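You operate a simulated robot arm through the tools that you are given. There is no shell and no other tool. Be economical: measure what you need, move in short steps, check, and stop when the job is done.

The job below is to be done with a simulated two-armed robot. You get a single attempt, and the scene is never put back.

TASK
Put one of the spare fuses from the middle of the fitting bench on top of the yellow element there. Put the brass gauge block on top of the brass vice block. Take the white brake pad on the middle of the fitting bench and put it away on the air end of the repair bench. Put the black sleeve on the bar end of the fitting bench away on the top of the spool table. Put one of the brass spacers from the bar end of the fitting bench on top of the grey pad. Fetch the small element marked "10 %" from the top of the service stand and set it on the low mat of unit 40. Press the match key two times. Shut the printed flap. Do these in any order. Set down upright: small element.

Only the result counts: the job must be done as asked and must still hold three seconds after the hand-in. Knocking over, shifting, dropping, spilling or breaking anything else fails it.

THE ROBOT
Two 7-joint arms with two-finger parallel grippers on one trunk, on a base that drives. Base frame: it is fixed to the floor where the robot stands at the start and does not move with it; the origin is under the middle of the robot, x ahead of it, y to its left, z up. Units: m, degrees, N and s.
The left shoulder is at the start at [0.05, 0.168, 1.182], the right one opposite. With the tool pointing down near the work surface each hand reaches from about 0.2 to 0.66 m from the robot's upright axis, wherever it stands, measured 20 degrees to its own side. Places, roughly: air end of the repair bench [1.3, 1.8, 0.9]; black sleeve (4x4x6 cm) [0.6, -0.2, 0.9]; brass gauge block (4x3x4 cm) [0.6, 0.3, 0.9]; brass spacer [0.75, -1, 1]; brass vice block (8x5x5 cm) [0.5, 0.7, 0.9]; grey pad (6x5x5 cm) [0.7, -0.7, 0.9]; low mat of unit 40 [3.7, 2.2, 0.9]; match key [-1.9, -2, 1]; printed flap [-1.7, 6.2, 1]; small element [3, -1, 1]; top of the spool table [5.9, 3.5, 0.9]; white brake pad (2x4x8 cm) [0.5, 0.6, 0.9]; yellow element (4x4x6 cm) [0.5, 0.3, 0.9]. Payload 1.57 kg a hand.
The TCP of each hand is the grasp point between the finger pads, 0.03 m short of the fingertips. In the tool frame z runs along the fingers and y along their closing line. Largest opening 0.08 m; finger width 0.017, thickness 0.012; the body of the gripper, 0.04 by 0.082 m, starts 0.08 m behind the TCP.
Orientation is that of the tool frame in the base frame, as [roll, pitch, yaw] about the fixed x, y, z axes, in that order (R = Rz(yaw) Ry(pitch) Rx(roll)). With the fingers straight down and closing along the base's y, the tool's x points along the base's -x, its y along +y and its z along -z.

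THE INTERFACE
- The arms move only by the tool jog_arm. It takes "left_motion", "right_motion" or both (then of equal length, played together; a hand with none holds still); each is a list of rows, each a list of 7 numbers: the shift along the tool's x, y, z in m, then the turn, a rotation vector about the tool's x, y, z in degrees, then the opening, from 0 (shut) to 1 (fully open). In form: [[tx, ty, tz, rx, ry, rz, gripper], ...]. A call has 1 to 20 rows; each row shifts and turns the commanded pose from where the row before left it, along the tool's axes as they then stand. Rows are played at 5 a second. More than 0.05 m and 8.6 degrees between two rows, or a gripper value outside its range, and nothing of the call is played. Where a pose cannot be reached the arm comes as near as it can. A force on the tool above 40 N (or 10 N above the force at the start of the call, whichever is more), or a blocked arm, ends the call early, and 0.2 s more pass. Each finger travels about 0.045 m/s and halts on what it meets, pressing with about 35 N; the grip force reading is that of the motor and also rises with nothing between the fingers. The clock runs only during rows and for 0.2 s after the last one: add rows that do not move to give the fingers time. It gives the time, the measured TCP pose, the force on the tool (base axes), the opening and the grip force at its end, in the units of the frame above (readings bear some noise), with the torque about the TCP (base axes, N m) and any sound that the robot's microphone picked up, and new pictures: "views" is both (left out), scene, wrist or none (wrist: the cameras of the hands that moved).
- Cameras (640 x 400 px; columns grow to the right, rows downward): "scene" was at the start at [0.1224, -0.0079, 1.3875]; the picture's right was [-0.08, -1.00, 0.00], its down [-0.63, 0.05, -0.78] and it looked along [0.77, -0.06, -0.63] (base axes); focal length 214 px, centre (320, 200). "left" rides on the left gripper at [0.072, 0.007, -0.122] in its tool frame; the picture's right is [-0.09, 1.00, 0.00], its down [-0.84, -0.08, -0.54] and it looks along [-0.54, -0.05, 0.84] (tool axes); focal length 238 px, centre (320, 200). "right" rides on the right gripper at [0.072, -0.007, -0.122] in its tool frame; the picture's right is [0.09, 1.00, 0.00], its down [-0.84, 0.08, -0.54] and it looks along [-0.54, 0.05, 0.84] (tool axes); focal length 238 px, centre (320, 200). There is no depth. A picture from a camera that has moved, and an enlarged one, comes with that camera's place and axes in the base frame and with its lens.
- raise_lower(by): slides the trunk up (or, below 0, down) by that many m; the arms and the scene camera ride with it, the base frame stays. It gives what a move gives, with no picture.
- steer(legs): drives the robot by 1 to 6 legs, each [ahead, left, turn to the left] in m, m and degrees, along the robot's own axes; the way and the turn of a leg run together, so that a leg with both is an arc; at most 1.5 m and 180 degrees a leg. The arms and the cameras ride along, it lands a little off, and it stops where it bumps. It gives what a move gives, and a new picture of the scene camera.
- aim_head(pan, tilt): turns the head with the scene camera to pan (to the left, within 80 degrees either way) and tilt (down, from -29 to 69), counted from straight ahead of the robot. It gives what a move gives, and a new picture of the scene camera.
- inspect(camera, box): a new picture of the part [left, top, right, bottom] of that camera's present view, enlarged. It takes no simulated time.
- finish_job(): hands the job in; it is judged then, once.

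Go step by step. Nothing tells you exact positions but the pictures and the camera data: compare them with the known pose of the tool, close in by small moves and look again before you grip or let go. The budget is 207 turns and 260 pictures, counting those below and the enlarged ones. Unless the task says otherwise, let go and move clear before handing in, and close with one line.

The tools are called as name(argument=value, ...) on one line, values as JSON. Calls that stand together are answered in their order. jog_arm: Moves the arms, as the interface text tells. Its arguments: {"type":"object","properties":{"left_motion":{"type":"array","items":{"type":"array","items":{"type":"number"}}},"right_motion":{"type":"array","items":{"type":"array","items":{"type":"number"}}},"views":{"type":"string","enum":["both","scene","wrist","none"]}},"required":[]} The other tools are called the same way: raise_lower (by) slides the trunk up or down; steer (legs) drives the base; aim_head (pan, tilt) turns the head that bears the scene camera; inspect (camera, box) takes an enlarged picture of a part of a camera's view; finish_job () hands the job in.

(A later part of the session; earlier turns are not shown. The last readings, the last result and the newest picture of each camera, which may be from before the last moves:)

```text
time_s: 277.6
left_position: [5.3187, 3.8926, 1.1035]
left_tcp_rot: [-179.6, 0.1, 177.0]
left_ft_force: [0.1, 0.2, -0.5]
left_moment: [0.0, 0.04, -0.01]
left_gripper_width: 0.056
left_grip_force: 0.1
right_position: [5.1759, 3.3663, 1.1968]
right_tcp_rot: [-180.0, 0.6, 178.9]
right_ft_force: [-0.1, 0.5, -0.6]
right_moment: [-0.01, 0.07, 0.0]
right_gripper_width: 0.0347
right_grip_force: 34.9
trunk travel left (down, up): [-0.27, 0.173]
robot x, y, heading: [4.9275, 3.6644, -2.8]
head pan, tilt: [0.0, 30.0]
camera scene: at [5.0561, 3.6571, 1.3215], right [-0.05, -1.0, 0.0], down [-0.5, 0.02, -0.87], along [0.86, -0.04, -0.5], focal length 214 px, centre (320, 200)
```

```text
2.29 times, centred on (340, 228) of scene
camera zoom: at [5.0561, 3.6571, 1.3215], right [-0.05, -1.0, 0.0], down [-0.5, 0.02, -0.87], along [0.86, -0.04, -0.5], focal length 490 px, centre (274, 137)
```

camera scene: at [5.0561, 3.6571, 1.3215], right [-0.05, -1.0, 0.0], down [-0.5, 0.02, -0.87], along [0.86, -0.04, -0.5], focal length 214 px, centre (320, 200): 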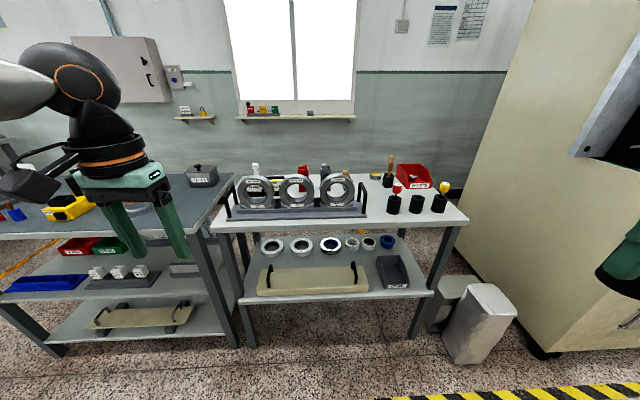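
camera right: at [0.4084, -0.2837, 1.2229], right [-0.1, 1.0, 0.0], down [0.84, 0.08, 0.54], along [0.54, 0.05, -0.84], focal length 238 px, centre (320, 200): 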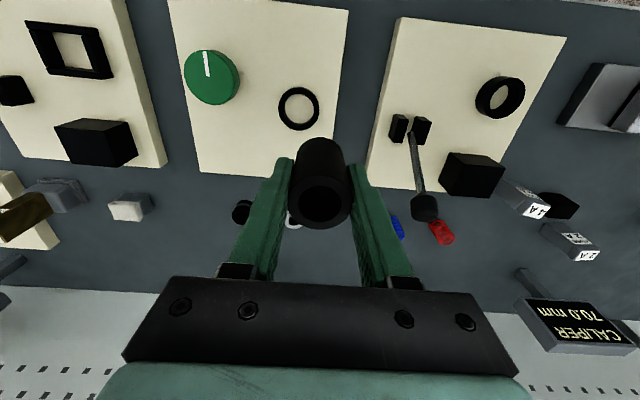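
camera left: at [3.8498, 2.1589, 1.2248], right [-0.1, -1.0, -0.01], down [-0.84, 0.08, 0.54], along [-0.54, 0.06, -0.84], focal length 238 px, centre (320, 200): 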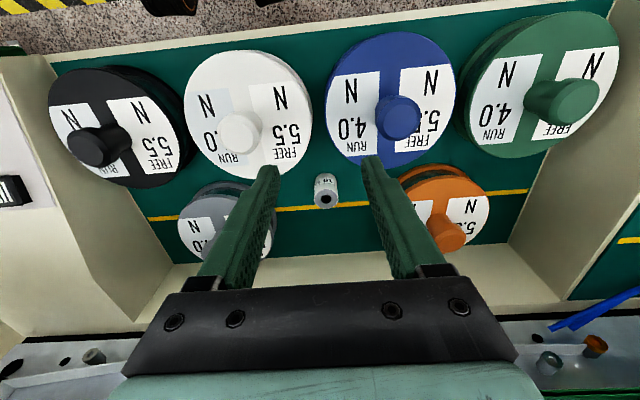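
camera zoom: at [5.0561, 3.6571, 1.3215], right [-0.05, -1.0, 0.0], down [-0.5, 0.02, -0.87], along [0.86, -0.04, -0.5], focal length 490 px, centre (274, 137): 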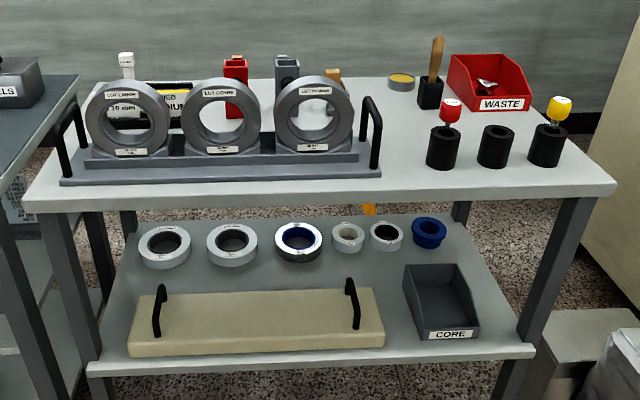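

A free patch on the table top is near (5.85, 3.41), between the ring rack and the black cups. Pulling the left hand in/up, then driving closer.

jog_arm(left_motion=[[0.04, 0, -0.025, 0, 0, 0, 0.7], [0.04, 0, -0.025, 0, 0, 0, 0.7], [0.04, 0, -0.025, 0, 0, 0, 0.7], [0, 0, 0, 0, 0, 0, 0.7]], views="none")

steer(legs=[[0, 0, 2.9], [0.41, 0, 0]])

inspect(camera="right", box=[0, 0, 640, 400])

```text
time_s: 278.6
left_position: [5.1972, 3.9, 1.1762]
left_tcp_rot: [-179.6, 0.1, 176.9]
left_ft_force: [0.2, -0.7, -1.4]
left_moment: [0.02, 0.0, 0.03]
left_gripper_width: 0.056
left_grip_force: 0.0
right_position: [5.1765, 3.3667, 1.1971]
right_tcp_rot: [-179.9, 0.7, 178.9]
right_ft_force: [-0.1, -0.7, -1.0]
right_moment: [0.02, -0.03, 0.0]
right_gripper_width: 0.0348
right_grip_force: 34.6
trunk travel left (down, up): [-0.27, 0.173]
robot x, y, heading: [4.9301, 3.6636, -2.7]
head pan, tilt: [0.0, 30.0]
```

```text
time_s: 281.5
left_position: [5.6024, 3.9152, 1.176]
left_tcp_rot: [-179.7, 0.1, -179.9]
left_ft_force: [-0.8, -1.1, 0.9]
left_moment: [0.01, 0.03, -0.01]
left_gripper_width: 0.0562
left_grip_force: 0.0
right_position: [5.609, 3.383, 1.197]
right_tcp_rot: [-180.0, 0.6, -177.9]
right_ft_force: [-0.9, -0.3, -0.4]
right_moment: [0.03, -0.04, 0.0]
right_gripper_width: 0.0349
right_grip_force: 35.0
trunk travel left (down, up): [-0.27, 0.173]
robot x, y, heading: [5.3435, 3.6636, 0.4]
head pan, tilt: [0.0, 30.0]
camera scene: at [5.472, 3.6661, 1.3215], right [0.01, -1.0, 0.0], down [-0.5, 0.0, -0.87], along [0.87, 0.01, -0.5], focal length 214 px, centre (320, 200)
```

scene: 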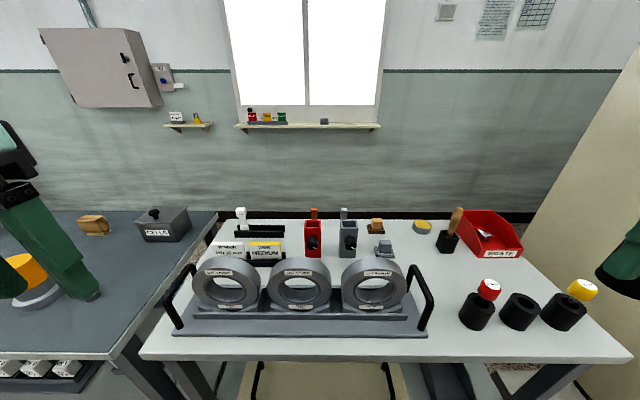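

```text
1.00 times, centred on (320, 200) of right
camera zoom: at [5.5367, 3.3737, 1.3192], right [-0.13, 0.99, 0.0], down [0.83, 0.11, 0.55], along [0.55, 0.07, -0.83], focal length 238 px, centre (320, 200)
```

zoom: 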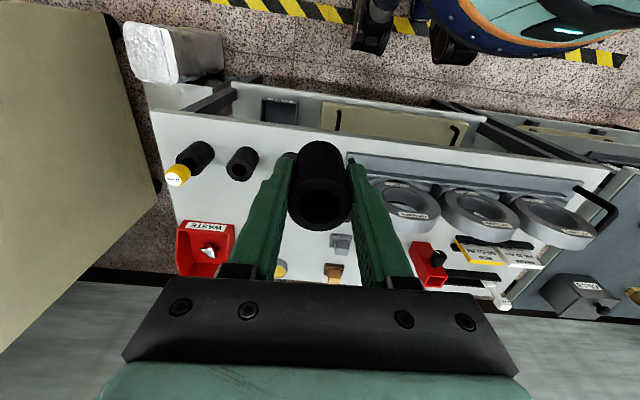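

Free point (5.845, 3.40) has >12 cm to neighbours. Lowering the sleeve to travel height and moving over it.

jog_arm(right_motion=[[0, 0, 0.045, 0, 0, 0, 0], [0, 0, 0.05, 0, 0, 0, 0], [-0.0475, 0.002, 0, 0, 0, 0, 0], [-0.0475, 0.002, 0, 0, 0, 0, 0], [-0.0475, 0.002, 0, 0, 0, 0, 0], [-0.0475, 0.002, 0, 0, 0, 0, 0], [-0.0465, 0, 0, 0, 0, 0, 0], [0, 0, 0, 0, 0, 0, 0]], views="both")

```text
time_s: 283.3
left_position: [5.6008, 3.9151, 1.1755]
left_tcp_rot: [-179.6, 0.0, -179.9]
left_ft_force: [-0.1, -0.2, 0.1]
left_moment: [0.0, 0.01, 0.03]
left_gripper_width: 0.0557
left_grip_force: 0.3
right_position: [5.8446, 3.3997, 1.106]
right_tcp_rot: [180.0, 0.8, -177.8]
right_ft_force: [-0.1, -0.7, -1.5]
right_moment: [-0.02, 0.0, 0.01]
right_gripper_width: 0.0348
right_grip_force: 35.0
trunk travel left (down, up): [-0.27, 0.173]
robot x, y, heading: [5.343, 3.6648, 0.5]
head pan, tilt: [0.0, 30.0]
camera scene: at [5.4714, 3.6659, 1.3216], right [0.01, -1.0, 0.0], down [-0.5, 0.0, -0.87], along [0.87, 0.01, -0.5], focal length 214 px, centre (320, 200)
camera right: at [5.7718, 3.3905, 1.2273], right [-0.13, 0.99, 0.0], down [0.83, 0.11, 0.55], along [0.55, 0.07, -0.83], focal length 238 px, centre (320, 200)
```

scene: 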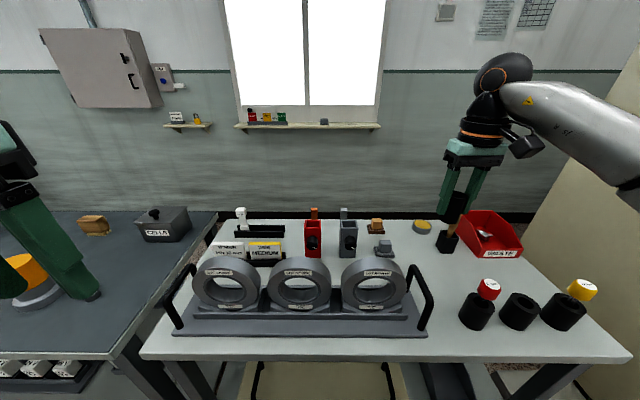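
right: 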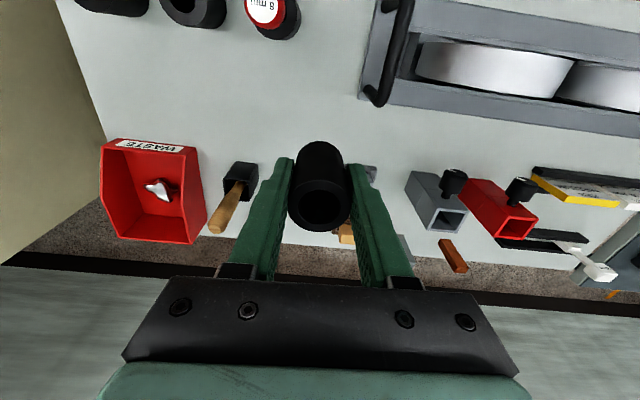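

Landing spot is clear. Lowering.

jog_arm(right_motion=[[0, 0, 0.04, 0, 0, 0, 0], [0, 0, 0.04, 0, 0, 0, 0], [0, 0, 0.04, 0, 0, 0, 0], [0, 0, 0.025, 0, 0, 0, 0], [0, 0, 0, 0, 0, 0, 0]], views="wrist")

inspect(camera="scene", box=[380, 190, 540, 290])

```text
time_s: 284.5
left_position: [5.6015, 3.9146, 1.1759]
left_tcp_rot: [-179.7, 0.1, -179.9]
left_ft_force: [-0.3, 1.0, 0.8]
left_moment: [0.01, 0.01, -0.02]
left_gripper_width: 0.0559
left_grip_force: 0.1
right_position: [5.8453, 3.3988, 0.9604]
right_tcp_rot: [180.0, 0.7, -178.0]
right_ft_force: [0.3, 0.0, 0.1]
right_moment: [-0.01, -0.01, -0.01]
right_gripper_width: 0.0346
right_grip_force: 34.9
trunk travel left (down, up): [-0.27, 0.173]
robot x, y, heading: [5.3401, 3.6665, 0.4]
head pan, tilt: [0.0, 30.0]
camera right: at [5.7731, 3.3898, 1.0834], right [-0.13, 0.99, 0.0], down [0.83, 0.11, 0.55], along [0.55, 0.07, -0.83], focal length 238 px, centre (320, 200)
```

right: 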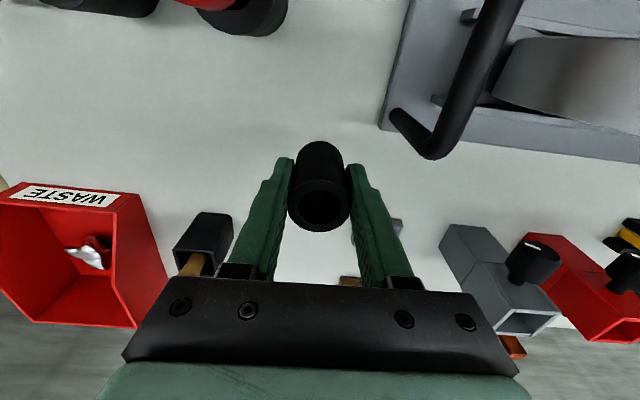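

```text
4.00 times, centred on (460, 240) of scene
camera zoom: at [5.4715, 3.6661, 1.3216], right [0.01, -1.0, 0.0], down [-0.5, 0.0, -0.87], along [0.87, 0.01, -0.5], focal length 858 px, centre (-240, 40)
```

zoom: 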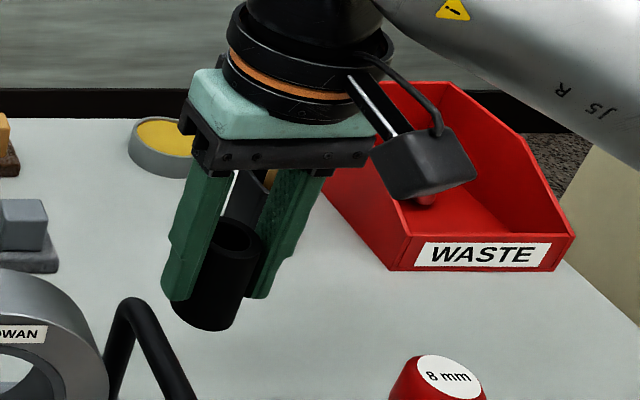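

jog_arm(right_motion=[[0, 0, 0.008, 0, 0, 0, 0], [0, 0, 0.006, 0, 0, 0, 0], [0, 0, 0, 0, 0, 0, 0]], views="none")

jog_arm(right_motion=[[0, 0, 0.003, 0, 0, 0, 0], [0, 0, 0.003, 0, 0, 0, 0], [0, 0, 0, 0, 0, 0, 0]], views="none")

jog_arm(right_motion=[[0, 0, 0.003, 0, 0, 0, 0], [0, 0, 0.003, 0, 0, 0, 0], [0, 0, 0, 0, 0, 0, 0]], views="none")

```text
time_s: 285.3
left_position: [5.601, 3.9152, 1.1757]
left_tcp_rot: [-179.7, 0.1, -179.9]
left_ft_force: [-0.6, -1.0, -0.4]
left_moment: [-0.01, -0.07, 0.0]
left_gripper_width: 0.0559
left_grip_force: 0.1
right_position: [5.846, 3.3995, 0.9472]
right_tcp_rot: [179.9, 0.6, -177.9]
right_ft_force: [-0.2, -0.1, -0.1]
right_moment: [0.02, -0.01, 0.0]
right_gripper_width: 0.0347
right_grip_force: 35.0
trunk travel left (down, up): [-0.27, 0.173]
robot x, y, heading: [5.3421, 3.6643, 0.4]
head pan, tilt: [0.0, 30.0]
```

```text
time_s: 286.1
left_position: [5.6014, 3.9155, 1.1763]
left_tcp_rot: [-179.6, 0.1, -179.9]
left_ft_force: [0.9, 0.2, 0.6]
left_moment: [-0.01, -0.01, 0.01]
left_gripper_width: 0.0558
left_grip_force: 0.1
right_position: [5.8475, 3.3985, 0.9408]
right_tcp_rot: [-180.0, 0.7, -177.9]
right_ft_force: [-0.4, 0.5, 0.4]
right_moment: [0.03, -0.01, 0.0]
right_gripper_width: 0.0348
right_grip_force: 35.2
trunk travel left (down, up): [-0.27, 0.173]
robot x, y, heading: [5.346, 3.6644, 0.6]
head pan, tilt: [0.0, 30.0]
```

```text
time_s: 286.9
left_position: [5.602, 3.915, 1.1766]
left_tcp_rot: [-179.7, 0.1, -179.9]
left_ft_force: [-0.2, 0.0, 0.4]
left_moment: [-0.02, 0.02, -0.03]
left_gripper_width: 0.0559
left_grip_force: 0.2
right_position: [5.8468, 3.3995, 0.9347]
right_tcp_rot: [180.0, 0.7, -177.9]
right_ft_force: [-0.1, 0.3, -0.7]
right_moment: [-0.03, -0.03, -0.03]
right_gripper_width: 0.0348
right_grip_force: 35.1
trunk travel left (down, up): [-0.27, 0.173]
robot x, y, heading: [5.3481, 3.6635, 0.3]
head pan, tilt: [0.0, 30.0]
```

jog_arm(right_motion=[[0, 0, 0.004, 0, 0, 0, 0], [0, 0, 0.003, 0, 0, 0, 0], [0, 0, 0, 0, 0, 0, 0]], views="none")

jog_arm(right_motion=[[0, 0, 0.003, 0, 0, 0, 0], [0, 0, 0.002, 0, 0, 0, 0], [0, 0, 0, 0, 0, 0, 0]], views="none")

inspect(camera="scene", box=[380, 210, 508, 290])

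```text
time_s: 287.7
left_position: [5.6007, 3.9153, 1.1757]
left_tcp_rot: [-179.5, 0.2, -179.8]
left_ft_force: [0.6, -0.7, 0.0]
left_moment: [0.0, -0.03, 0.0]
left_gripper_width: 0.0561
left_grip_force: 0.1
right_position: [5.8475, 3.3988, 0.9278]
right_tcp_rot: [179.9, 0.7, -177.9]
right_ft_force: [-0.7, 0.2, -1.6]
right_moment: [0.0, 0.0, -0.01]
right_gripper_width: 0.0346
right_grip_force: 34.4
trunk travel left (down, up): [-0.27, 0.173]
robot x, y, heading: [5.3402, 3.6672, 0.6]
head pan, tilt: [0.0, 30.0]
```

```text
time_s: 288.5
left_position: [5.6019, 3.9152, 1.1753]
left_tcp_rot: [-179.6, 0.1, -179.9]
left_ft_force: [0.9, -0.4, 0.4]
left_moment: [0.0, 0.02, -0.01]
left_gripper_width: 0.0558
left_grip_force: 0.1
right_position: [5.8484, 3.3994, 0.9218]
right_tcp_rot: [-179.9, 0.8, -177.9]
right_ft_force: [-0.1, 0.0, -0.3]
right_moment: [0.0, -0.02, 0.04]
right_gripper_width: 0.0347
right_grip_force: 35.3
trunk travel left (down, up): [-0.27, 0.173]
robot x, y, heading: [5.3449, 3.6654, 0.3]
head pan, tilt: [0.0, 30.0]
```

```text
5.00 times, centred on (444, 250) of scene
camera zoom: at [5.4716, 3.6661, 1.3216], right [0.01, -1.0, 0.0], down [-0.5, 0.0, -0.87], along [0.87, 0.01, -0.5], focal length 1072 px, centre (-300, -50)
```

zoom: 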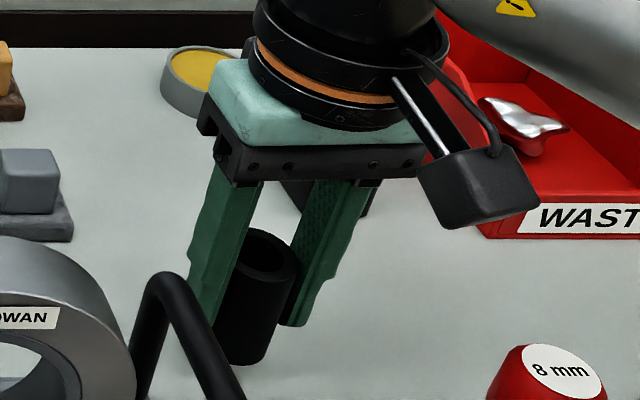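

jog_arm(right_motion=[[0, 0, 0.003, 0, 0, 0, 0], [0, 0, 0.002, 0, 0, 0, 0], [0, 0, 0, 0, 0, 0, 0]], views="none")

jog_arm(right_motion=[[0, 0, 0.002, 0, 0, 0, 0], [0, 0, 0.002, 0, 0, 0, 0], [0, 0, 0, 0, 0, 0, 0]], views="none")

```text
time_s: 289.3
left_position: [5.6021, 3.9154, 1.1764]
left_tcp_rot: [-179.6, 0.1, -179.9]
left_ft_force: [-0.1, -0.1, -0.7]
left_moment: [0.0, 0.01, 0.02]
left_gripper_width: 0.0559
left_grip_force: 0.1
right_position: [5.8463, 3.3993, 0.9169]
right_tcp_rot: [180.0, 0.7, -177.9]
right_ft_force: [0.1, 0.2, -0.3]
right_moment: [0.0, -0.01, -0.04]
right_gripper_width: 0.035
right_grip_force: 35.0
trunk travel left (down, up): [-0.27, 0.173]
robot x, y, heading: [5.3445, 3.6651, 0.5]
head pan, tilt: [0.0, 30.0]
```

```text
time_s: 290.1
left_position: [5.6009, 3.9157, 1.1765]
left_tcp_rot: [-179.7, 0.1, -180.0]
left_ft_force: [-0.6, 0.7, 0.3]
left_moment: [0.0, 0.01, 0.03]
left_gripper_width: 0.056
left_grip_force: 0.1
right_position: [5.8473, 3.3987, 0.9136]
right_tcp_rot: [180.0, 0.7, -177.8]
right_ft_force: [0.3, -0.3, -0.2]
right_moment: [0.02, 0.05, 0.02]
right_gripper_width: 0.0347
right_grip_force: 34.7
trunk travel left (down, up): [-0.27, 0.173]
robot x, y, heading: [5.3441, 3.6673, 0.3]
head pan, tilt: [0.0, 30.0]
```

jog_arm(right_motion=[[0, 0, 0.002, 0, 0, 0, 0], [0, 0, 0.002, 0, 0, 0, 0], [0, 0, 0, 0, 0, 0, 0]], views="none")

jog_arm(right_motion=[[0, 0, 0.002, 0, 0, 0, 0], [0, 0, 0.002, 0, 0, 0, 0], [0, 0, 0, 0, 0, 0, 0]], views="none")

```text
time_s: 290.9
left_position: [5.6027, 3.9152, 1.1767]
left_tcp_rot: [-179.6, 0.1, -179.8]
left_ft_force: [-0.1, 0.6, -0.5]
left_moment: [0.04, 0.0, -0.01]
left_gripper_width: 0.0559
left_grip_force: 0.0
right_position: [5.8475, 3.3999, 0.9093]
right_tcp_rot: [180.0, 0.7, -177.9]
right_ft_force: [0.5, 0.2, -0.1]
right_moment: [-0.02, 0.02, 0.05]
right_gripper_width: 0.0348
right_grip_force: 34.9
trunk travel left (down, up): [-0.27, 0.173]
robot x, y, heading: [5.3454, 3.6649, 0.3]
head pan, tilt: [0.0, 30.0]
```

```text
time_s: 291.7
left_position: [5.5993, 3.915, 1.1758]
left_tcp_rot: [-179.6, 0.2, -179.9]
left_ft_force: [0.6, -0.1, 0.0]
left_moment: [-0.03, -0.01, -0.05]
left_gripper_width: 0.0559
left_grip_force: 0.0
right_position: [5.8474, 3.3994, 0.9066]
right_tcp_rot: [-179.9, 0.8, -178.0]
right_ft_force: [-2.5, -1.8, 9.7]
right_moment: [-0.04, 0.17, -0.01]
right_gripper_width: 0.0346
right_grip_force: 35.6
trunk travel left (down, up): [-0.27, 0.173]
robot x, y, heading: [5.3423, 3.6658, 0.3]
head pan, tilt: [0.0, 30.0]
```

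Contact at table height. Releasing and rising.

jog_arm(right_motion=[[0, 0, 0, 0, 0, 0, 0.4], [0, 0, 0, 0, 0, 0, 0.6], [0, 0, 0, 0, 0, 0, 0.8], [0, 0, 0, 0, 0, 0, 0.8], [0, 0, -0.03, 0, 0, 0, 0.8], [0, 0, -0.045, 0, 0, 0, 0.8], [0, 0, -0.045, 0, 0, 0, 0.8], [0, 0, -0.045, 0, 0, 0, 0.8], [0, 0, -0.03, 0, 0, 0, 0.8], [0.045, 0, 0, 0, 0, 0, 0.8], [0.045, 0, 0, 0, 0, 0, 0.8], [0.045, 0, 0, 0, 0, 0, 0.8], [0.045, 0, 0, 0, 0, 0, 0.8], [0.045, 0, 0, 0, 0, 0, 0.8], [0, 0, 0, 0, 0, 0, 0.8]], views="scene")

```text
time_s: 294.9
left_position: [5.6019, 3.9157, 1.1751]
left_tcp_rot: [-179.6, 0.0, -179.9]
left_ft_force: [-0.5, -0.2, -0.3]
left_moment: [0.03, 0.01, -0.02]
left_gripper_width: 0.0562
left_grip_force: 0.1
right_position: [5.6227, 3.3907, 1.0959]
right_tcp_rot: [-180.0, 0.6, -177.9]
right_ft_force: [-0.7, 0.0, -0.4]
right_moment: [0.0, 0.0, 0.03]
right_gripper_width: 0.0638
right_grip_force: 0.0
trunk travel left (down, up): [-0.27, 0.173]
robot x, y, heading: [5.3437, 3.6676, 0.7]
head pan, tilt: [0.0, 30.0]
camera scene: at [5.4717, 3.6662, 1.3215], right [0.01, -1.0, 0.0], down [-0.5, 0.0, -0.87], along [0.87, 0.01, -0.5], focal length 214 px, centre (320, 200)
```

scene: 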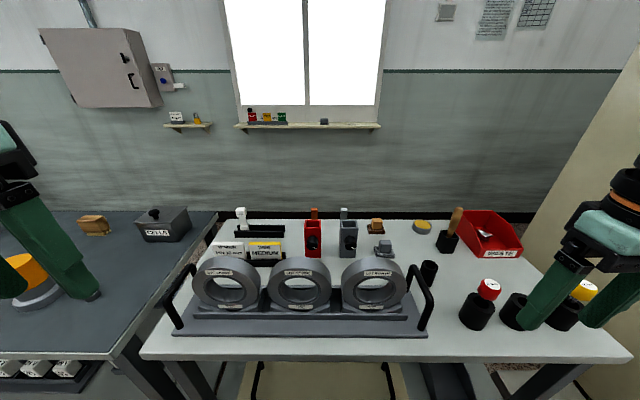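

The sleeve stands on the spool table. Now heading to the printed flap near (−1.7, 6.2): back to the aisle, up to y≈4.9, and face −x.

steer(legs=[[-0.7, 0, 0], [0, 0, 90], [1.2, 0, 0], [0, 0, 90]])

aim_head(pan=0, tilt=12)

```text
time_s: 312.1
left_position: [4.3609, 4.6127, 1.1756]
left_tcp_rot: [-179.6, 0.1, 0.3]
left_ft_force: [0.2, -0.7, 0.7]
left_moment: [0.01, 0.01, -0.03]
left_gripper_width: 0.0561
left_grip_force: 0.0
right_position: [4.3376, 5.1367, 1.0976]
right_tcp_rot: [180.0, 0.7, 2.3]
right_ft_force: [0.2, -0.6, -0.5]
right_moment: [0.0, 0.02, -0.03]
right_gripper_width: 0.0638
right_grip_force: 0.1
trunk travel left (down, up): [-0.27, 0.173]
robot x, y, heading: [4.6188, 4.862, -179.2]
head pan, tilt: [0.0, 30.0]
camera scene: at [4.4838, 4.8609, 1.3216], right [-0.01, 1.0, 0.0], down [0.5, 0.01, -0.87], along [-0.87, -0.01, -0.5], focal length 214 px, centre (320, 200)
```

scene: 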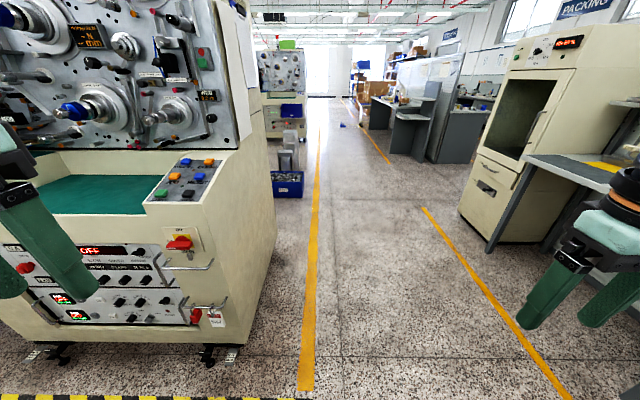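

```text
time_s: 312.9
left_position: [4.3609, 4.6128, 1.1758]
left_tcp_rot: [-179.7, 0.1, 0.4]
left_ft_force: [-0.1, -0.1, 0.3]
left_moment: [0.02, 0.03, 0.0]
left_gripper_width: 0.0561
left_grip_force: 0.1
right_position: [4.3369, 5.1374, 1.0972]
right_tcp_rot: [-180.0, 0.6, 2.4]
right_ft_force: [-0.6, -0.4, 0.5]
right_moment: [0.0, 0.02, 0.03]
right_gripper_width: 0.0638
right_grip_force: 0.1
trunk travel left (down, up): [-0.27, 0.173]
robot x, y, heading: [4.6161, 4.8653, -179.3]
head pan, tilt: [0.0, 12.0]
camera scene: at [4.481, 4.8609, 1.3506], right [-0.01, 1.0, 0.0], down [0.21, 0.0, -0.98], along [-0.98, -0.01, -0.21], focal length 214 px, centre (320, 200)
```

scene: 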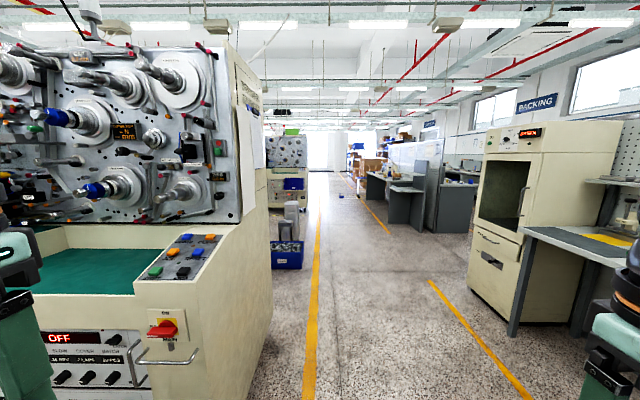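

The corridor runs between the orange lines (y≈4.8–6.05). Shifting to y≈5.3 and driving down it.

steer(legs=[[0, -0.45, -0.7], [1.5, 0, 0], [1.5, 0, 0], [1.2, 0, 0]])

aim_head(pan=-40, tilt=10)

```text
time_s: 335.4
left_position: [0.1535, 5.0585, 1.1752]
left_tcp_rot: [-179.5, 0.1, 0.4]
left_ft_force: [0.7, -0.7, 1.0]
left_moment: [0.0, 0.0, 0.02]
left_gripper_width: 0.0557
left_grip_force: 0.1
right_position: [0.1287, 5.5832, 1.0968]
right_tcp_rot: [179.9, 0.7, 2.3]
right_ft_force: [0.0, 1.1, -0.5]
right_moment: [0.01, 0.0, 0.01]
right_gripper_width: 0.064
right_grip_force: 0.0
trunk travel left (down, up): [-0.27, 0.173]
robot x, y, heading: [0.408, 5.3075, -179.3]
head pan, tilt: [0.0, 12.0]
camera scene: at [0.2726, 5.307, 1.3506], right [-0.01, 1.0, 0.0], down [0.21, 0.0, -0.98], along [-0.98, -0.01, -0.21], focal length 214 px, centre (320, 200)
```

scene: 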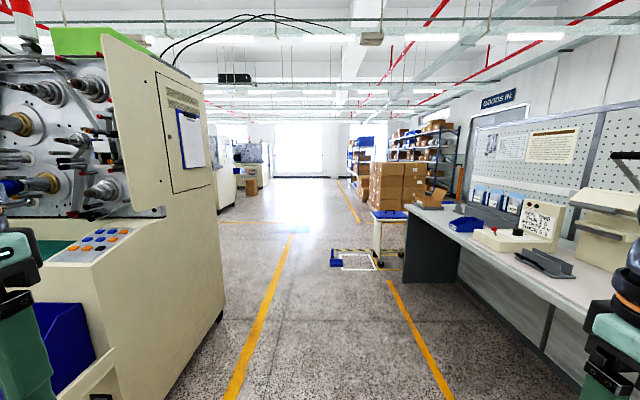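

```text
time_s: 336.5
left_position: [0.1528, 5.0583, 1.1763]
left_tcp_rot: [-179.7, 0.1, 0.5]
left_ft_force: [-0.2, -0.1, 0.5]
left_moment: [0.03, 0.04, -0.01]
left_gripper_width: 0.0562
left_grip_force: 0.1
right_position: [0.1296, 5.5832, 1.0972]
right_tcp_rot: [-180.0, 0.8, 2.3]
right_ft_force: [0.1, -0.5, 0.5]
right_moment: [0.01, 0.01, 0.01]
right_gripper_width: 0.0639
right_grip_force: 0.1
trunk travel left (down, up): [-0.27, 0.173]
robot x, y, heading: [0.4088, 5.3068, -179.2]
head pan, tilt: [-40.0, 10.0]
camera scene: at [0.294, 5.367, 1.3539], right [0.63, 0.77, 0.0], down [0.13, -0.11, -0.98], along [-0.76, 0.62, -0.17], focal length 214 px, centre (320, 200)
```

scene: 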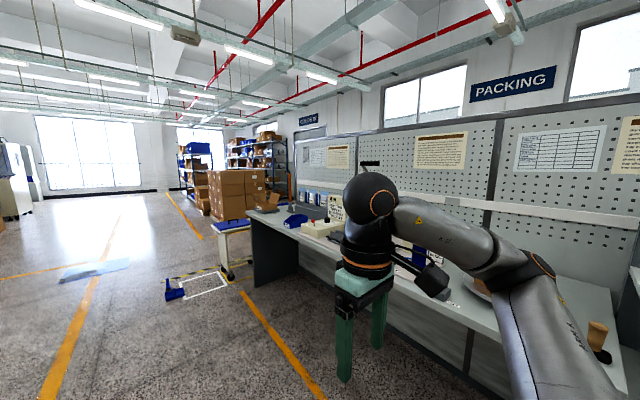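

aim_head(pan=-15, tilt=15)

inspect(camera="scene", box=[240, 110, 440, 235])

```text
time_s: 337.4
left_position: [0.1534, 5.0586, 1.1774]
left_tcp_rot: [-179.6, 0.1, 0.5]
left_ft_force: [-0.5, -0.8, 0.2]
left_moment: [0.01, -0.01, 0.02]
left_gripper_width: 0.0562
left_grip_force: 0.1
right_position: [0.1291, 5.5829, 1.0977]
right_tcp_rot: [179.9, 0.8, 2.4]
right_ft_force: [0.0, 0.5, 0.5]
right_moment: [-0.02, -0.01, 0.0]
right_gripper_width: 0.0637
right_grip_force: 0.0
trunk travel left (down, up): [-0.27, 0.173]
robot x, y, heading: [0.4109, 5.3081, -179.4]
head pan, tilt: [-15.0, 15.0]
camera scene: at [0.2755, 5.3313, 1.3458], right [0.25, 0.97, 0.0], down [0.25, -0.06, -0.97], along [-0.94, 0.24, -0.26], focal length 214 px, centre (320, 200)
```

scene: 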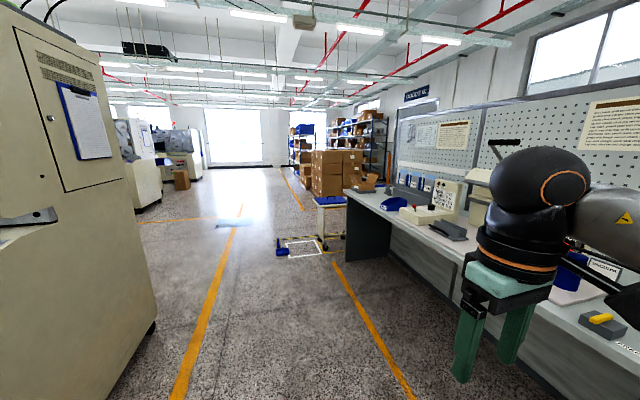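

```text
3.20 times, centred on (340, 172) of scene
camera zoom: at [0.2755, 5.3313, 1.3458], right [0.25, 0.97, 0.0], down [0.25, -0.06, -0.97], along [-0.94, 0.24, -0.26], focal length 686 px, centre (256, 288)
```

zoom: 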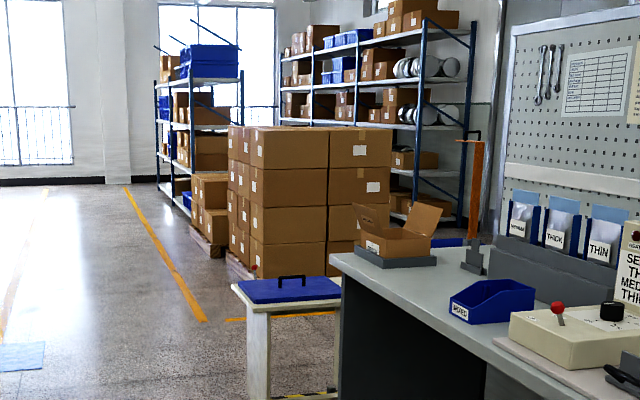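

An open carton sits at the packing bench's far end, at about (−1.7, 6.25). Driving up to it and turning to face it.

steer(legs=[[1.3, 0, 0], [0.6, 0, 0], [0, 0, -90.5]])

aim_head(pan=10, tilt=25)

```text
time_s: 350.8
left_position: [-1.7361, 5.5437, 1.1756]
left_tcp_rot: [-179.6, 0.1, -91.0]
left_ft_force: [0.0, 0.4, 0.2]
left_moment: [0.02, -0.01, 0.0]
left_gripper_width: 0.056
left_grip_force: 0.1
right_position: [-1.2113, 5.5565, 1.0975]
right_tcp_rot: [-180.0, 0.7, -89.0]
right_ft_force: [-0.1, -0.1, 0.3]
right_moment: [0.01, -0.01, -0.01]
right_gripper_width: 0.0641
right_grip_force: 0.1
trunk travel left (down, up): [-0.27, 0.173]
robot x, y, heading: [-1.4904, 5.2811, 89.4]
head pan, tilt: [-15.0, 15.0]
camera scene: at [-1.4687, 5.4115, 1.3458], right [0.96, -0.27, 0.0], down [-0.07, -0.25, -0.97], along [0.26, 0.93, -0.26], focal length 214 px, centre (320, 200)
```

scene: 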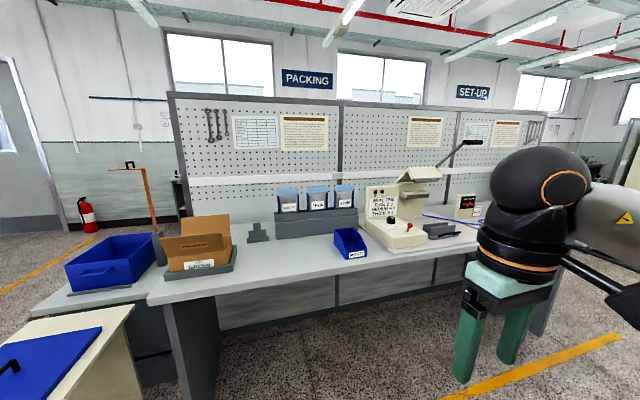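

```text
time_s: 351.7
left_position: [-1.7355, 5.5436, 1.1768]
left_tcp_rot: [-179.6, 0.2, -90.9]
left_ft_force: [-1.2, 0.0, -0.1]
left_moment: [0.0, -0.01, 0.01]
left_gripper_width: 0.056
left_grip_force: 0.1
right_position: [-1.2121, 5.5546, 1.0974]
right_tcp_rot: [-180.0, 0.7, -89.0]
right_ft_force: [-0.8, 0.2, 1.2]
right_moment: [-0.02, -0.01, -0.01]
right_gripper_width: 0.0641
right_grip_force: 0.0
trunk travel left (down, up): [-0.27, 0.173]
robot x, y, heading: [-1.4897, 5.2838, 89.5]
head pan, tilt: [10.0, 25.0]
camera scene: at [-1.5089, 5.4124, 1.3296], right [0.99, 0.16, 0.0], down [0.07, -0.42, -0.91], along [-0.15, 0.89, -0.42], focal length 214 px, centre (320, 200)
```

scene: 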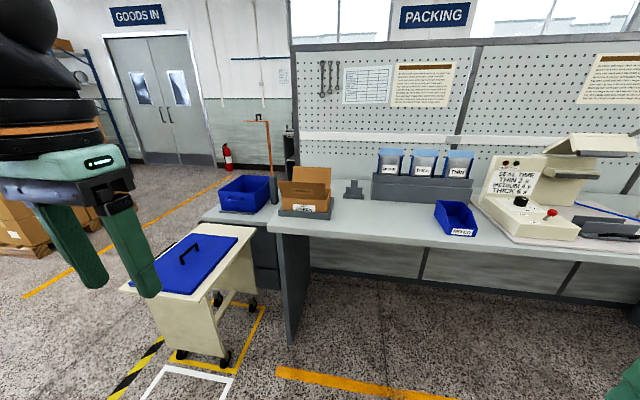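

inspect(camera="scene", box=[250, 145, 362, 215])

```text
5.71 times, centred on (306, 180) of scene
camera zoom: at [-1.5089, 5.4124, 1.3296], right [0.99, 0.16, 0.0], down [0.07, -0.42, -0.91], along [-0.15, 0.89, -0.42], focal length 1226 px, centre (400, 314)
```

zoom: 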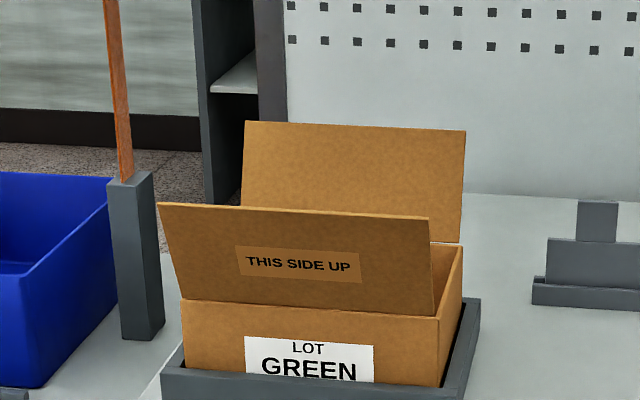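

The front flap carries "THIS SIDE UP" (printed), leaning toward me, hinge near (y≈6.25, z≈0.935). Driving closer and closing the left gripper to push it over.

steer(legs=[[0.5, 0, 0.5]])

jog_arm(left_motion=[[0, 0, 0, 0, 0, 0, 0], [0, 0, 0, 0, 0, 0, 0], [0, 0, 0, 0, 0, 0, 0], [0, 0, 0, 0, 0, 0, 0]], views="wrist")

aim_head(pan=15, tilt=40)

```text
time_s: 354.6
left_position: [-1.7381, 6.0414, 1.1749]
left_tcp_rot: [-179.6, 0.2, -90.1]
left_ft_force: [0.5, 0.6, 0.3]
left_moment: [-0.02, 0.01, 0.01]
left_gripper_width: 0.056
left_grip_force: 0.0
right_position: [-1.214, 6.0606, 1.0974]
right_tcp_rot: [179.9, 0.7, -88.3]
right_ft_force: [0.3, 0.1, 0.1]
right_moment: [0.0, 0.02, -0.02]
right_gripper_width: 0.0643
right_grip_force: 0.1
trunk travel left (down, up): [-0.27, 0.173]
robot x, y, heading: [-1.487, 5.7844, 90.1]
head pan, tilt: [10.0, 25.0]
camera scene: at [-1.5086, 5.913, 1.3295], right [0.98, 0.18, 0.0], down [0.07, -0.42, -0.91], along [-0.16, 0.89, -0.42], focal length 214 px, centre (320, 200)
```

scene: 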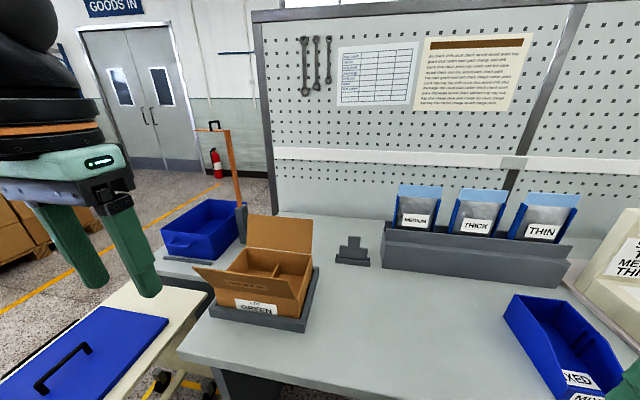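

```text
time_s: 355.6
left_position: [-1.7377, 6.0405, 1.1765]
left_tcp_rot: [-179.6, 0.0, -90.1]
left_ft_force: [0.5, 0.7, -0.2]
left_moment: [0.03, 0.0, 0.0]
left_gripper_width: 0.0001
left_grip_force: 18.1
right_position: [-1.2124, 6.0596, 1.0968]
right_tcp_rot: [180.0, 0.7, -88.2]
right_ft_force: [0.6, 0.1, -0.6]
right_moment: [-0.02, -0.01, 0.0]
right_gripper_width: 0.0642
right_grip_force: 0.1
trunk travel left (down, up): [-0.27, 0.173]
robot x, y, heading: [-1.4899, 5.7822, 90.1]
head pan, tilt: [10.0, 25.0]
camera left: at [-1.7448, 5.9677, 1.2969], right [-1.0, 0.09, -0.01], down [0.08, 0.84, 0.54], along [0.06, 0.54, -0.84], focal length 238 px, centre (320, 200)
```

left: 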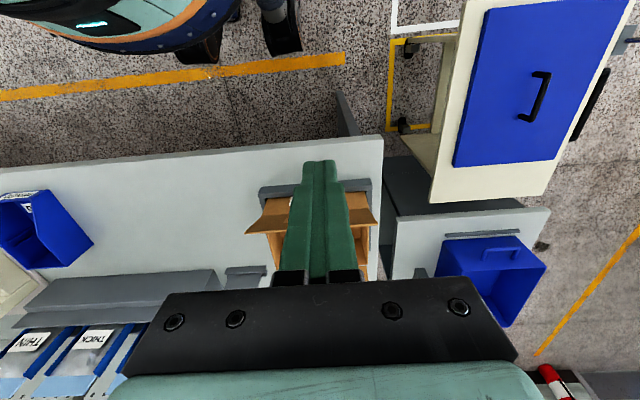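

```text
time_s: 356.4
left_position: [-1.7366, 6.0407, 1.176]
left_tcp_rot: [-179.6, 0.2, -90.0]
left_ft_force: [0.9, 0.6, -0.2]
left_moment: [-0.02, 0.0, 0.03]
left_gripper_width: 0.0
left_grip_force: 21.0
right_position: [-1.213, 6.0605, 1.0977]
right_tcp_rot: [180.0, 0.7, -88.2]
right_ft_force: [-0.4, 0.0, -0.1]
right_moment: [0.0, 0.0, -0.01]
right_gripper_width: 0.0643
right_grip_force: 0.0
trunk travel left (down, up): [-0.27, 0.173]
robot x, y, heading: [-1.4917, 5.7832, 89.8]
head pan, tilt: [15.0, 40.0]
camera scene: at [-1.5145, 5.9041, 1.3063], right [0.97, 0.26, 0.0], down [0.17, -0.62, -0.77], along [-0.2, 0.74, -0.64], focal length 214 px, centre (320, 200)
```

scene: 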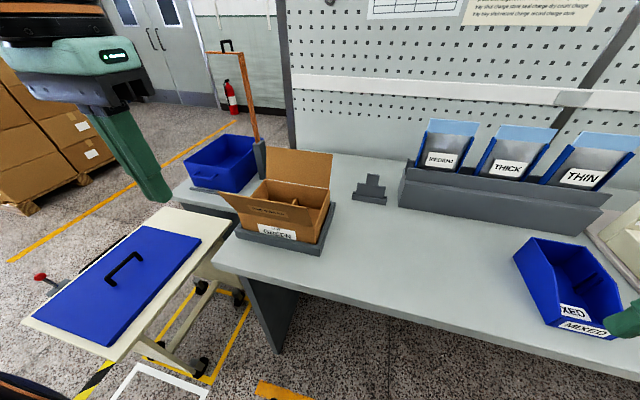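

inspect(camera="scene", box=[200, 130, 360, 260])

inspect(camera="left", box=[220, 130, 420, 255])

```text
3.08 times, centred on (280, 195) of scene
camera zoom: at [-1.5145, 5.9041, 1.3063], right [0.97, 0.26, 0.0], down [0.17, -0.62, -0.77], along [-0.2, 0.74, -0.64], focal length 660 px, centre (443, 215)
```

zoom: 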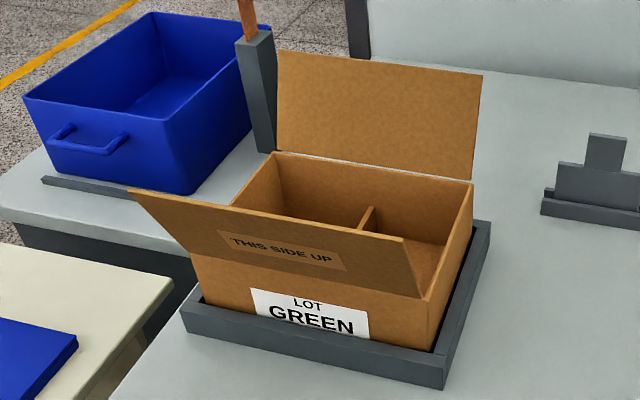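

```text
3.20 times, centred on (320, 192) of left
camera zoom: at [-1.7447, 5.9677, 1.2969], right [-1.0, 0.09, -0.01], down [0.08, 0.84, 0.54], along [0.06, 0.54, -0.84], focal length 763 px, centre (320, 224)
```

zoom: 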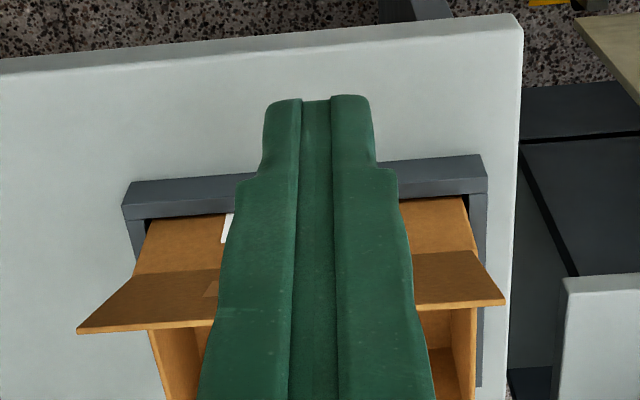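

Flap hinge at y≈6.227, z≈0.94; free edge at y≈6.19, z≈1.035; box centre x≈−1.715. Placing the closed fingertips in front of the flap.

jog_arm(left_motion=[[-0.03, -0.011, 0.03, 0, 0, 0, 0], [-0.03, -0.011, 0.035, 0, 0, 0, 0], [-0.03, 0, 0.035, 0, 0, 0, 0], [0, 0, 0.04, 0, 0, 0, 0], [0, 0, 0.022, 0, 0, 0, 0], [0, 0, 0, 0, 0, 0, 0]], views="both")

```text
time_s: 357.8
left_position: [-1.7153, 6.1297, 1.013]
left_tcp_rot: [-179.6, 0.1, -90.1]
left_ft_force: [0.4, 0.2, 0.5]
left_moment: [0.0, 0.01, -0.02]
left_gripper_width: 0.0001
left_grip_force: 21.0
right_position: [-1.2137, 6.0596, 1.0979]
right_tcp_rot: [179.9, 0.7, -88.1]
right_ft_force: [-0.2, -0.1, 0.5]
right_moment: [-0.03, -0.01, -0.03]
right_gripper_width: 0.0639
right_grip_force: 0.1
trunk travel left (down, up): [-0.27, 0.173]
robot x, y, heading: [-1.4887, 5.7781, 90.0]
head pan, tilt: [15.0, 40.0]
camera scene: at [-1.5145, 5.904, 1.3062], right [0.97, 0.26, 0.0], down [0.17, -0.62, -0.77], along [-0.2, 0.74, -0.64], focal length 214 px, centre (320, 200)
camera left: at [-1.7223, 6.057, 1.134], right [-1.0, 0.09, -0.01], down [0.08, 0.84, 0.54], along [0.06, 0.54, -0.84], focal length 238 px, centre (320, 200)
```

scene: 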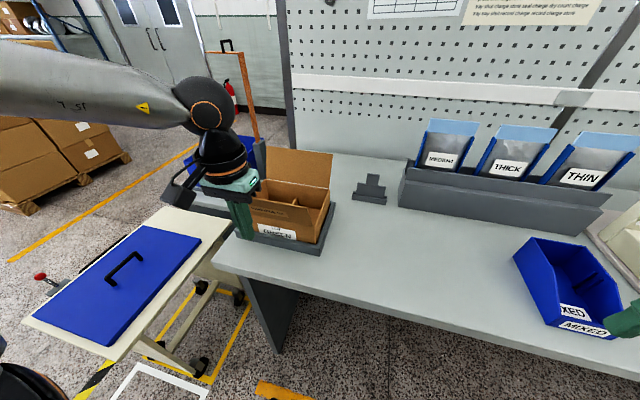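
left: 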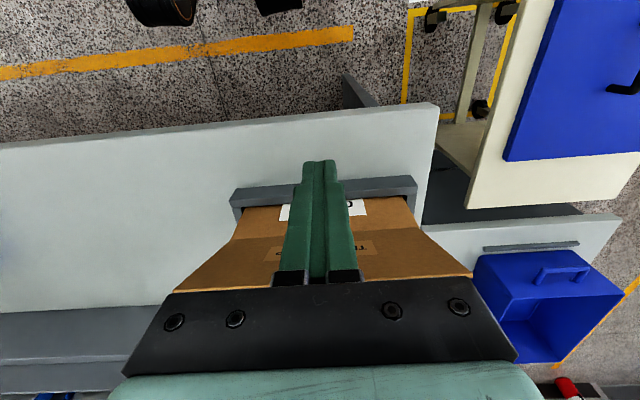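

Pushing the flap over (+y) smoothly.

jog_arm(left_motion=[[-0.02, 0, 0, 0, 0, 0, 0], [-0.02, 0, 0, 0, 0, 0, 0], [-0.02, 0, 0, 0, 0, 0, 0], [-0.02, 0, 0, 0, 0, 0, 0], [-0.02, 0, 0, 0, 0, 0, 0], [-0.02, 0, 0, 0, 0, 0, 0], [0, 0, 0, 0, 0, 0, 0]], views="both")

```text
time_s: 359.4
left_position: [-1.7119, 6.2504, 1.0141]
left_tcp_rot: [-179.6, 0.1, -90.2]
left_ft_force: [0.9, -0.4, 0.6]
left_moment: [0.03, -0.01, 0.06]
left_gripper_width: 0.0004
left_grip_force: 21.0
right_position: [-1.2135, 6.0593, 1.0976]
right_tcp_rot: [-179.9, 0.6, -88.2]
right_ft_force: [-0.9, 0.4, 0.1]
right_moment: [-0.03, 0.01, 0.02]
right_gripper_width: 0.0639
right_grip_force: 0.1
trunk travel left (down, up): [-0.27, 0.173]
robot x, y, heading: [-1.4936, 5.7804, 90.1]
head pan, tilt: [15.0, 40.0]
camera scene: at [-1.5145, 5.9039, 1.3062], right [0.97, 0.26, 0.0], down [0.17, -0.62, -0.77], along [-0.2, 0.74, -0.64], focal length 214 px, centre (320, 200)
camera left: at [-1.7199, 6.1773, 1.1349], right [-1.0, 0.1, -0.01], down [0.08, 0.84, 0.54], along [0.06, 0.54, -0.84], focal length 238 px, centre (320, 200)
```

scene: 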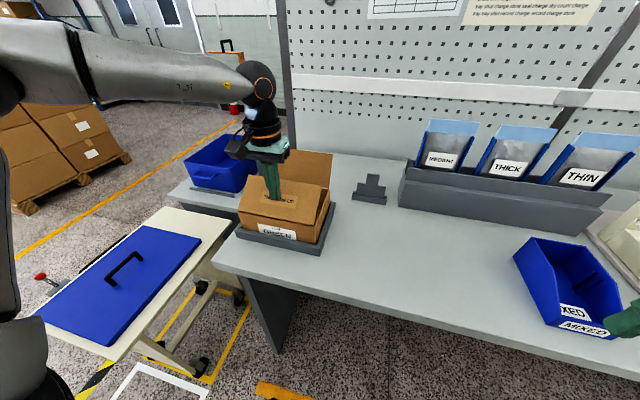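
left: 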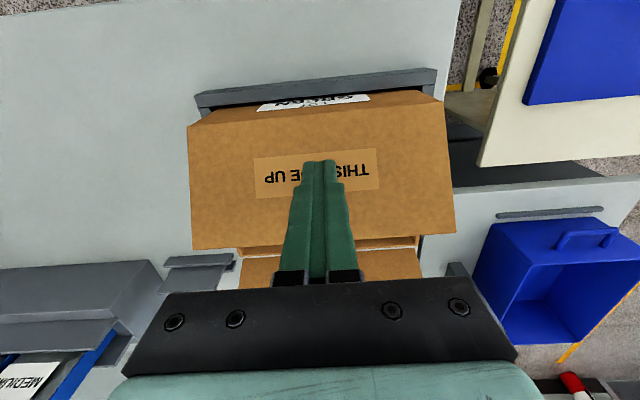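

The flap has gone past vertical. Continuing forward and pressing down.

jog_arm(left_motion=[[-0.02, 0, 0, 0, 0, 0, 0], [-0.015, 0, 0.005, 0, 0, 0, 0], [-0.01, 0, 0.01, 0, 0, 0, 0], [0, 0, 0.01, 0, 0, 0, 0], [0, 0, 0.008, 0, 0, 0, 0], [0, 0, 0, 0, 0, 0, 0]], views="both")

```text
time_s: 360.8
left_position: [-1.714, 6.2949, 0.9829]
left_tcp_rot: [-179.6, 0.3, -90.1]
left_ft_force: [-1.6, 0.3, 9.1]
left_moment: [-0.03, 0.07, -0.01]
left_gripper_width: 0.0001
left_grip_force: 21.4
right_position: [-1.2125, 6.0597, 1.0984]
right_tcp_rot: [180.0, 0.7, -88.2]
right_ft_force: [0.6, 0.1, -0.2]
right_moment: [-0.02, -0.02, 0.02]
right_gripper_width: 0.0639
right_grip_force: 0.0
trunk travel left (down, up): [-0.27, 0.173]
robot x, y, heading: [-1.4848, 5.7815, 90.5]
head pan, tilt: [15.0, 40.0]
camera scene: at [-1.5144, 5.9034, 1.3065], right [0.97, 0.26, 0.0], down [0.17, -0.62, -0.77], along [-0.2, 0.74, -0.64], focal length 214 px, centre (320, 200)
camera left: at [-1.7212, 6.2225, 1.1035], right [-1.0, 0.09, -0.01], down [0.08, 0.83, 0.55], along [0.06, 0.54, -0.84], focal length 238 px, centre (320, 200)
```

scene: 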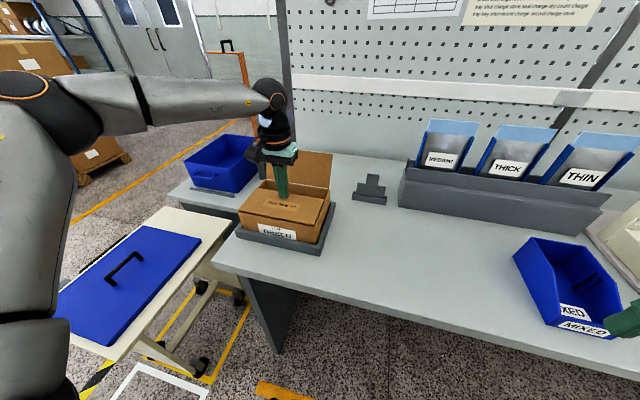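
left: 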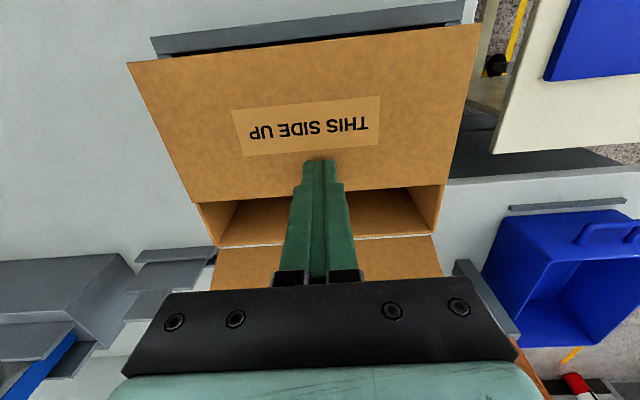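

Flap looks nearly flat; pressing a little more and checking.

jog_arm(left_motion=[[0, 0, 0.003, 0, 0, 0, 0], [0, 0, 0.002, 0, 0, 0, 0], [0, 0, 0, 0, 0, 0, 0]], views="none")

inspect(camera="scene", box=[200, 140, 360, 260])

```text
time_s: 361.6
left_position: [-1.7152, 6.2963, 0.9813]
left_tcp_rot: [-179.6, 0.7, -90.1]
left_ft_force: [-6.9, 1.1, 32.0]
left_moment: [-0.23, 0.24, -0.14]
left_gripper_width: 0.0
left_grip_force: 21.1
right_position: [-1.213, 6.0574, 1.0985]
right_tcp_rot: [-180.0, 0.8, -88.2]
right_ft_force: [-0.8, -0.6, 0.1]
right_moment: [-0.04, 0.0, 0.01]
right_gripper_width: 0.0639
right_grip_force: 0.1
trunk travel left (down, up): [-0.27, 0.173]
robot x, y, heading: [-1.487, 5.7827, 90.1]
head pan, tilt: [15.0, 40.0]
```

```text
3.33 times, centred on (280, 200) of scene
camera zoom: at [-1.5142, 5.9013, 1.3068], right [0.97, 0.26, 0.0], down [0.17, -0.62, -0.77], along [-0.2, 0.74, -0.64], focal length 715 px, centre (453, 200)
```

zoom: 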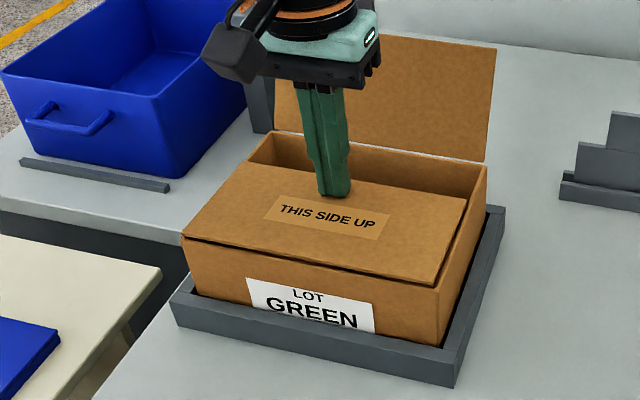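

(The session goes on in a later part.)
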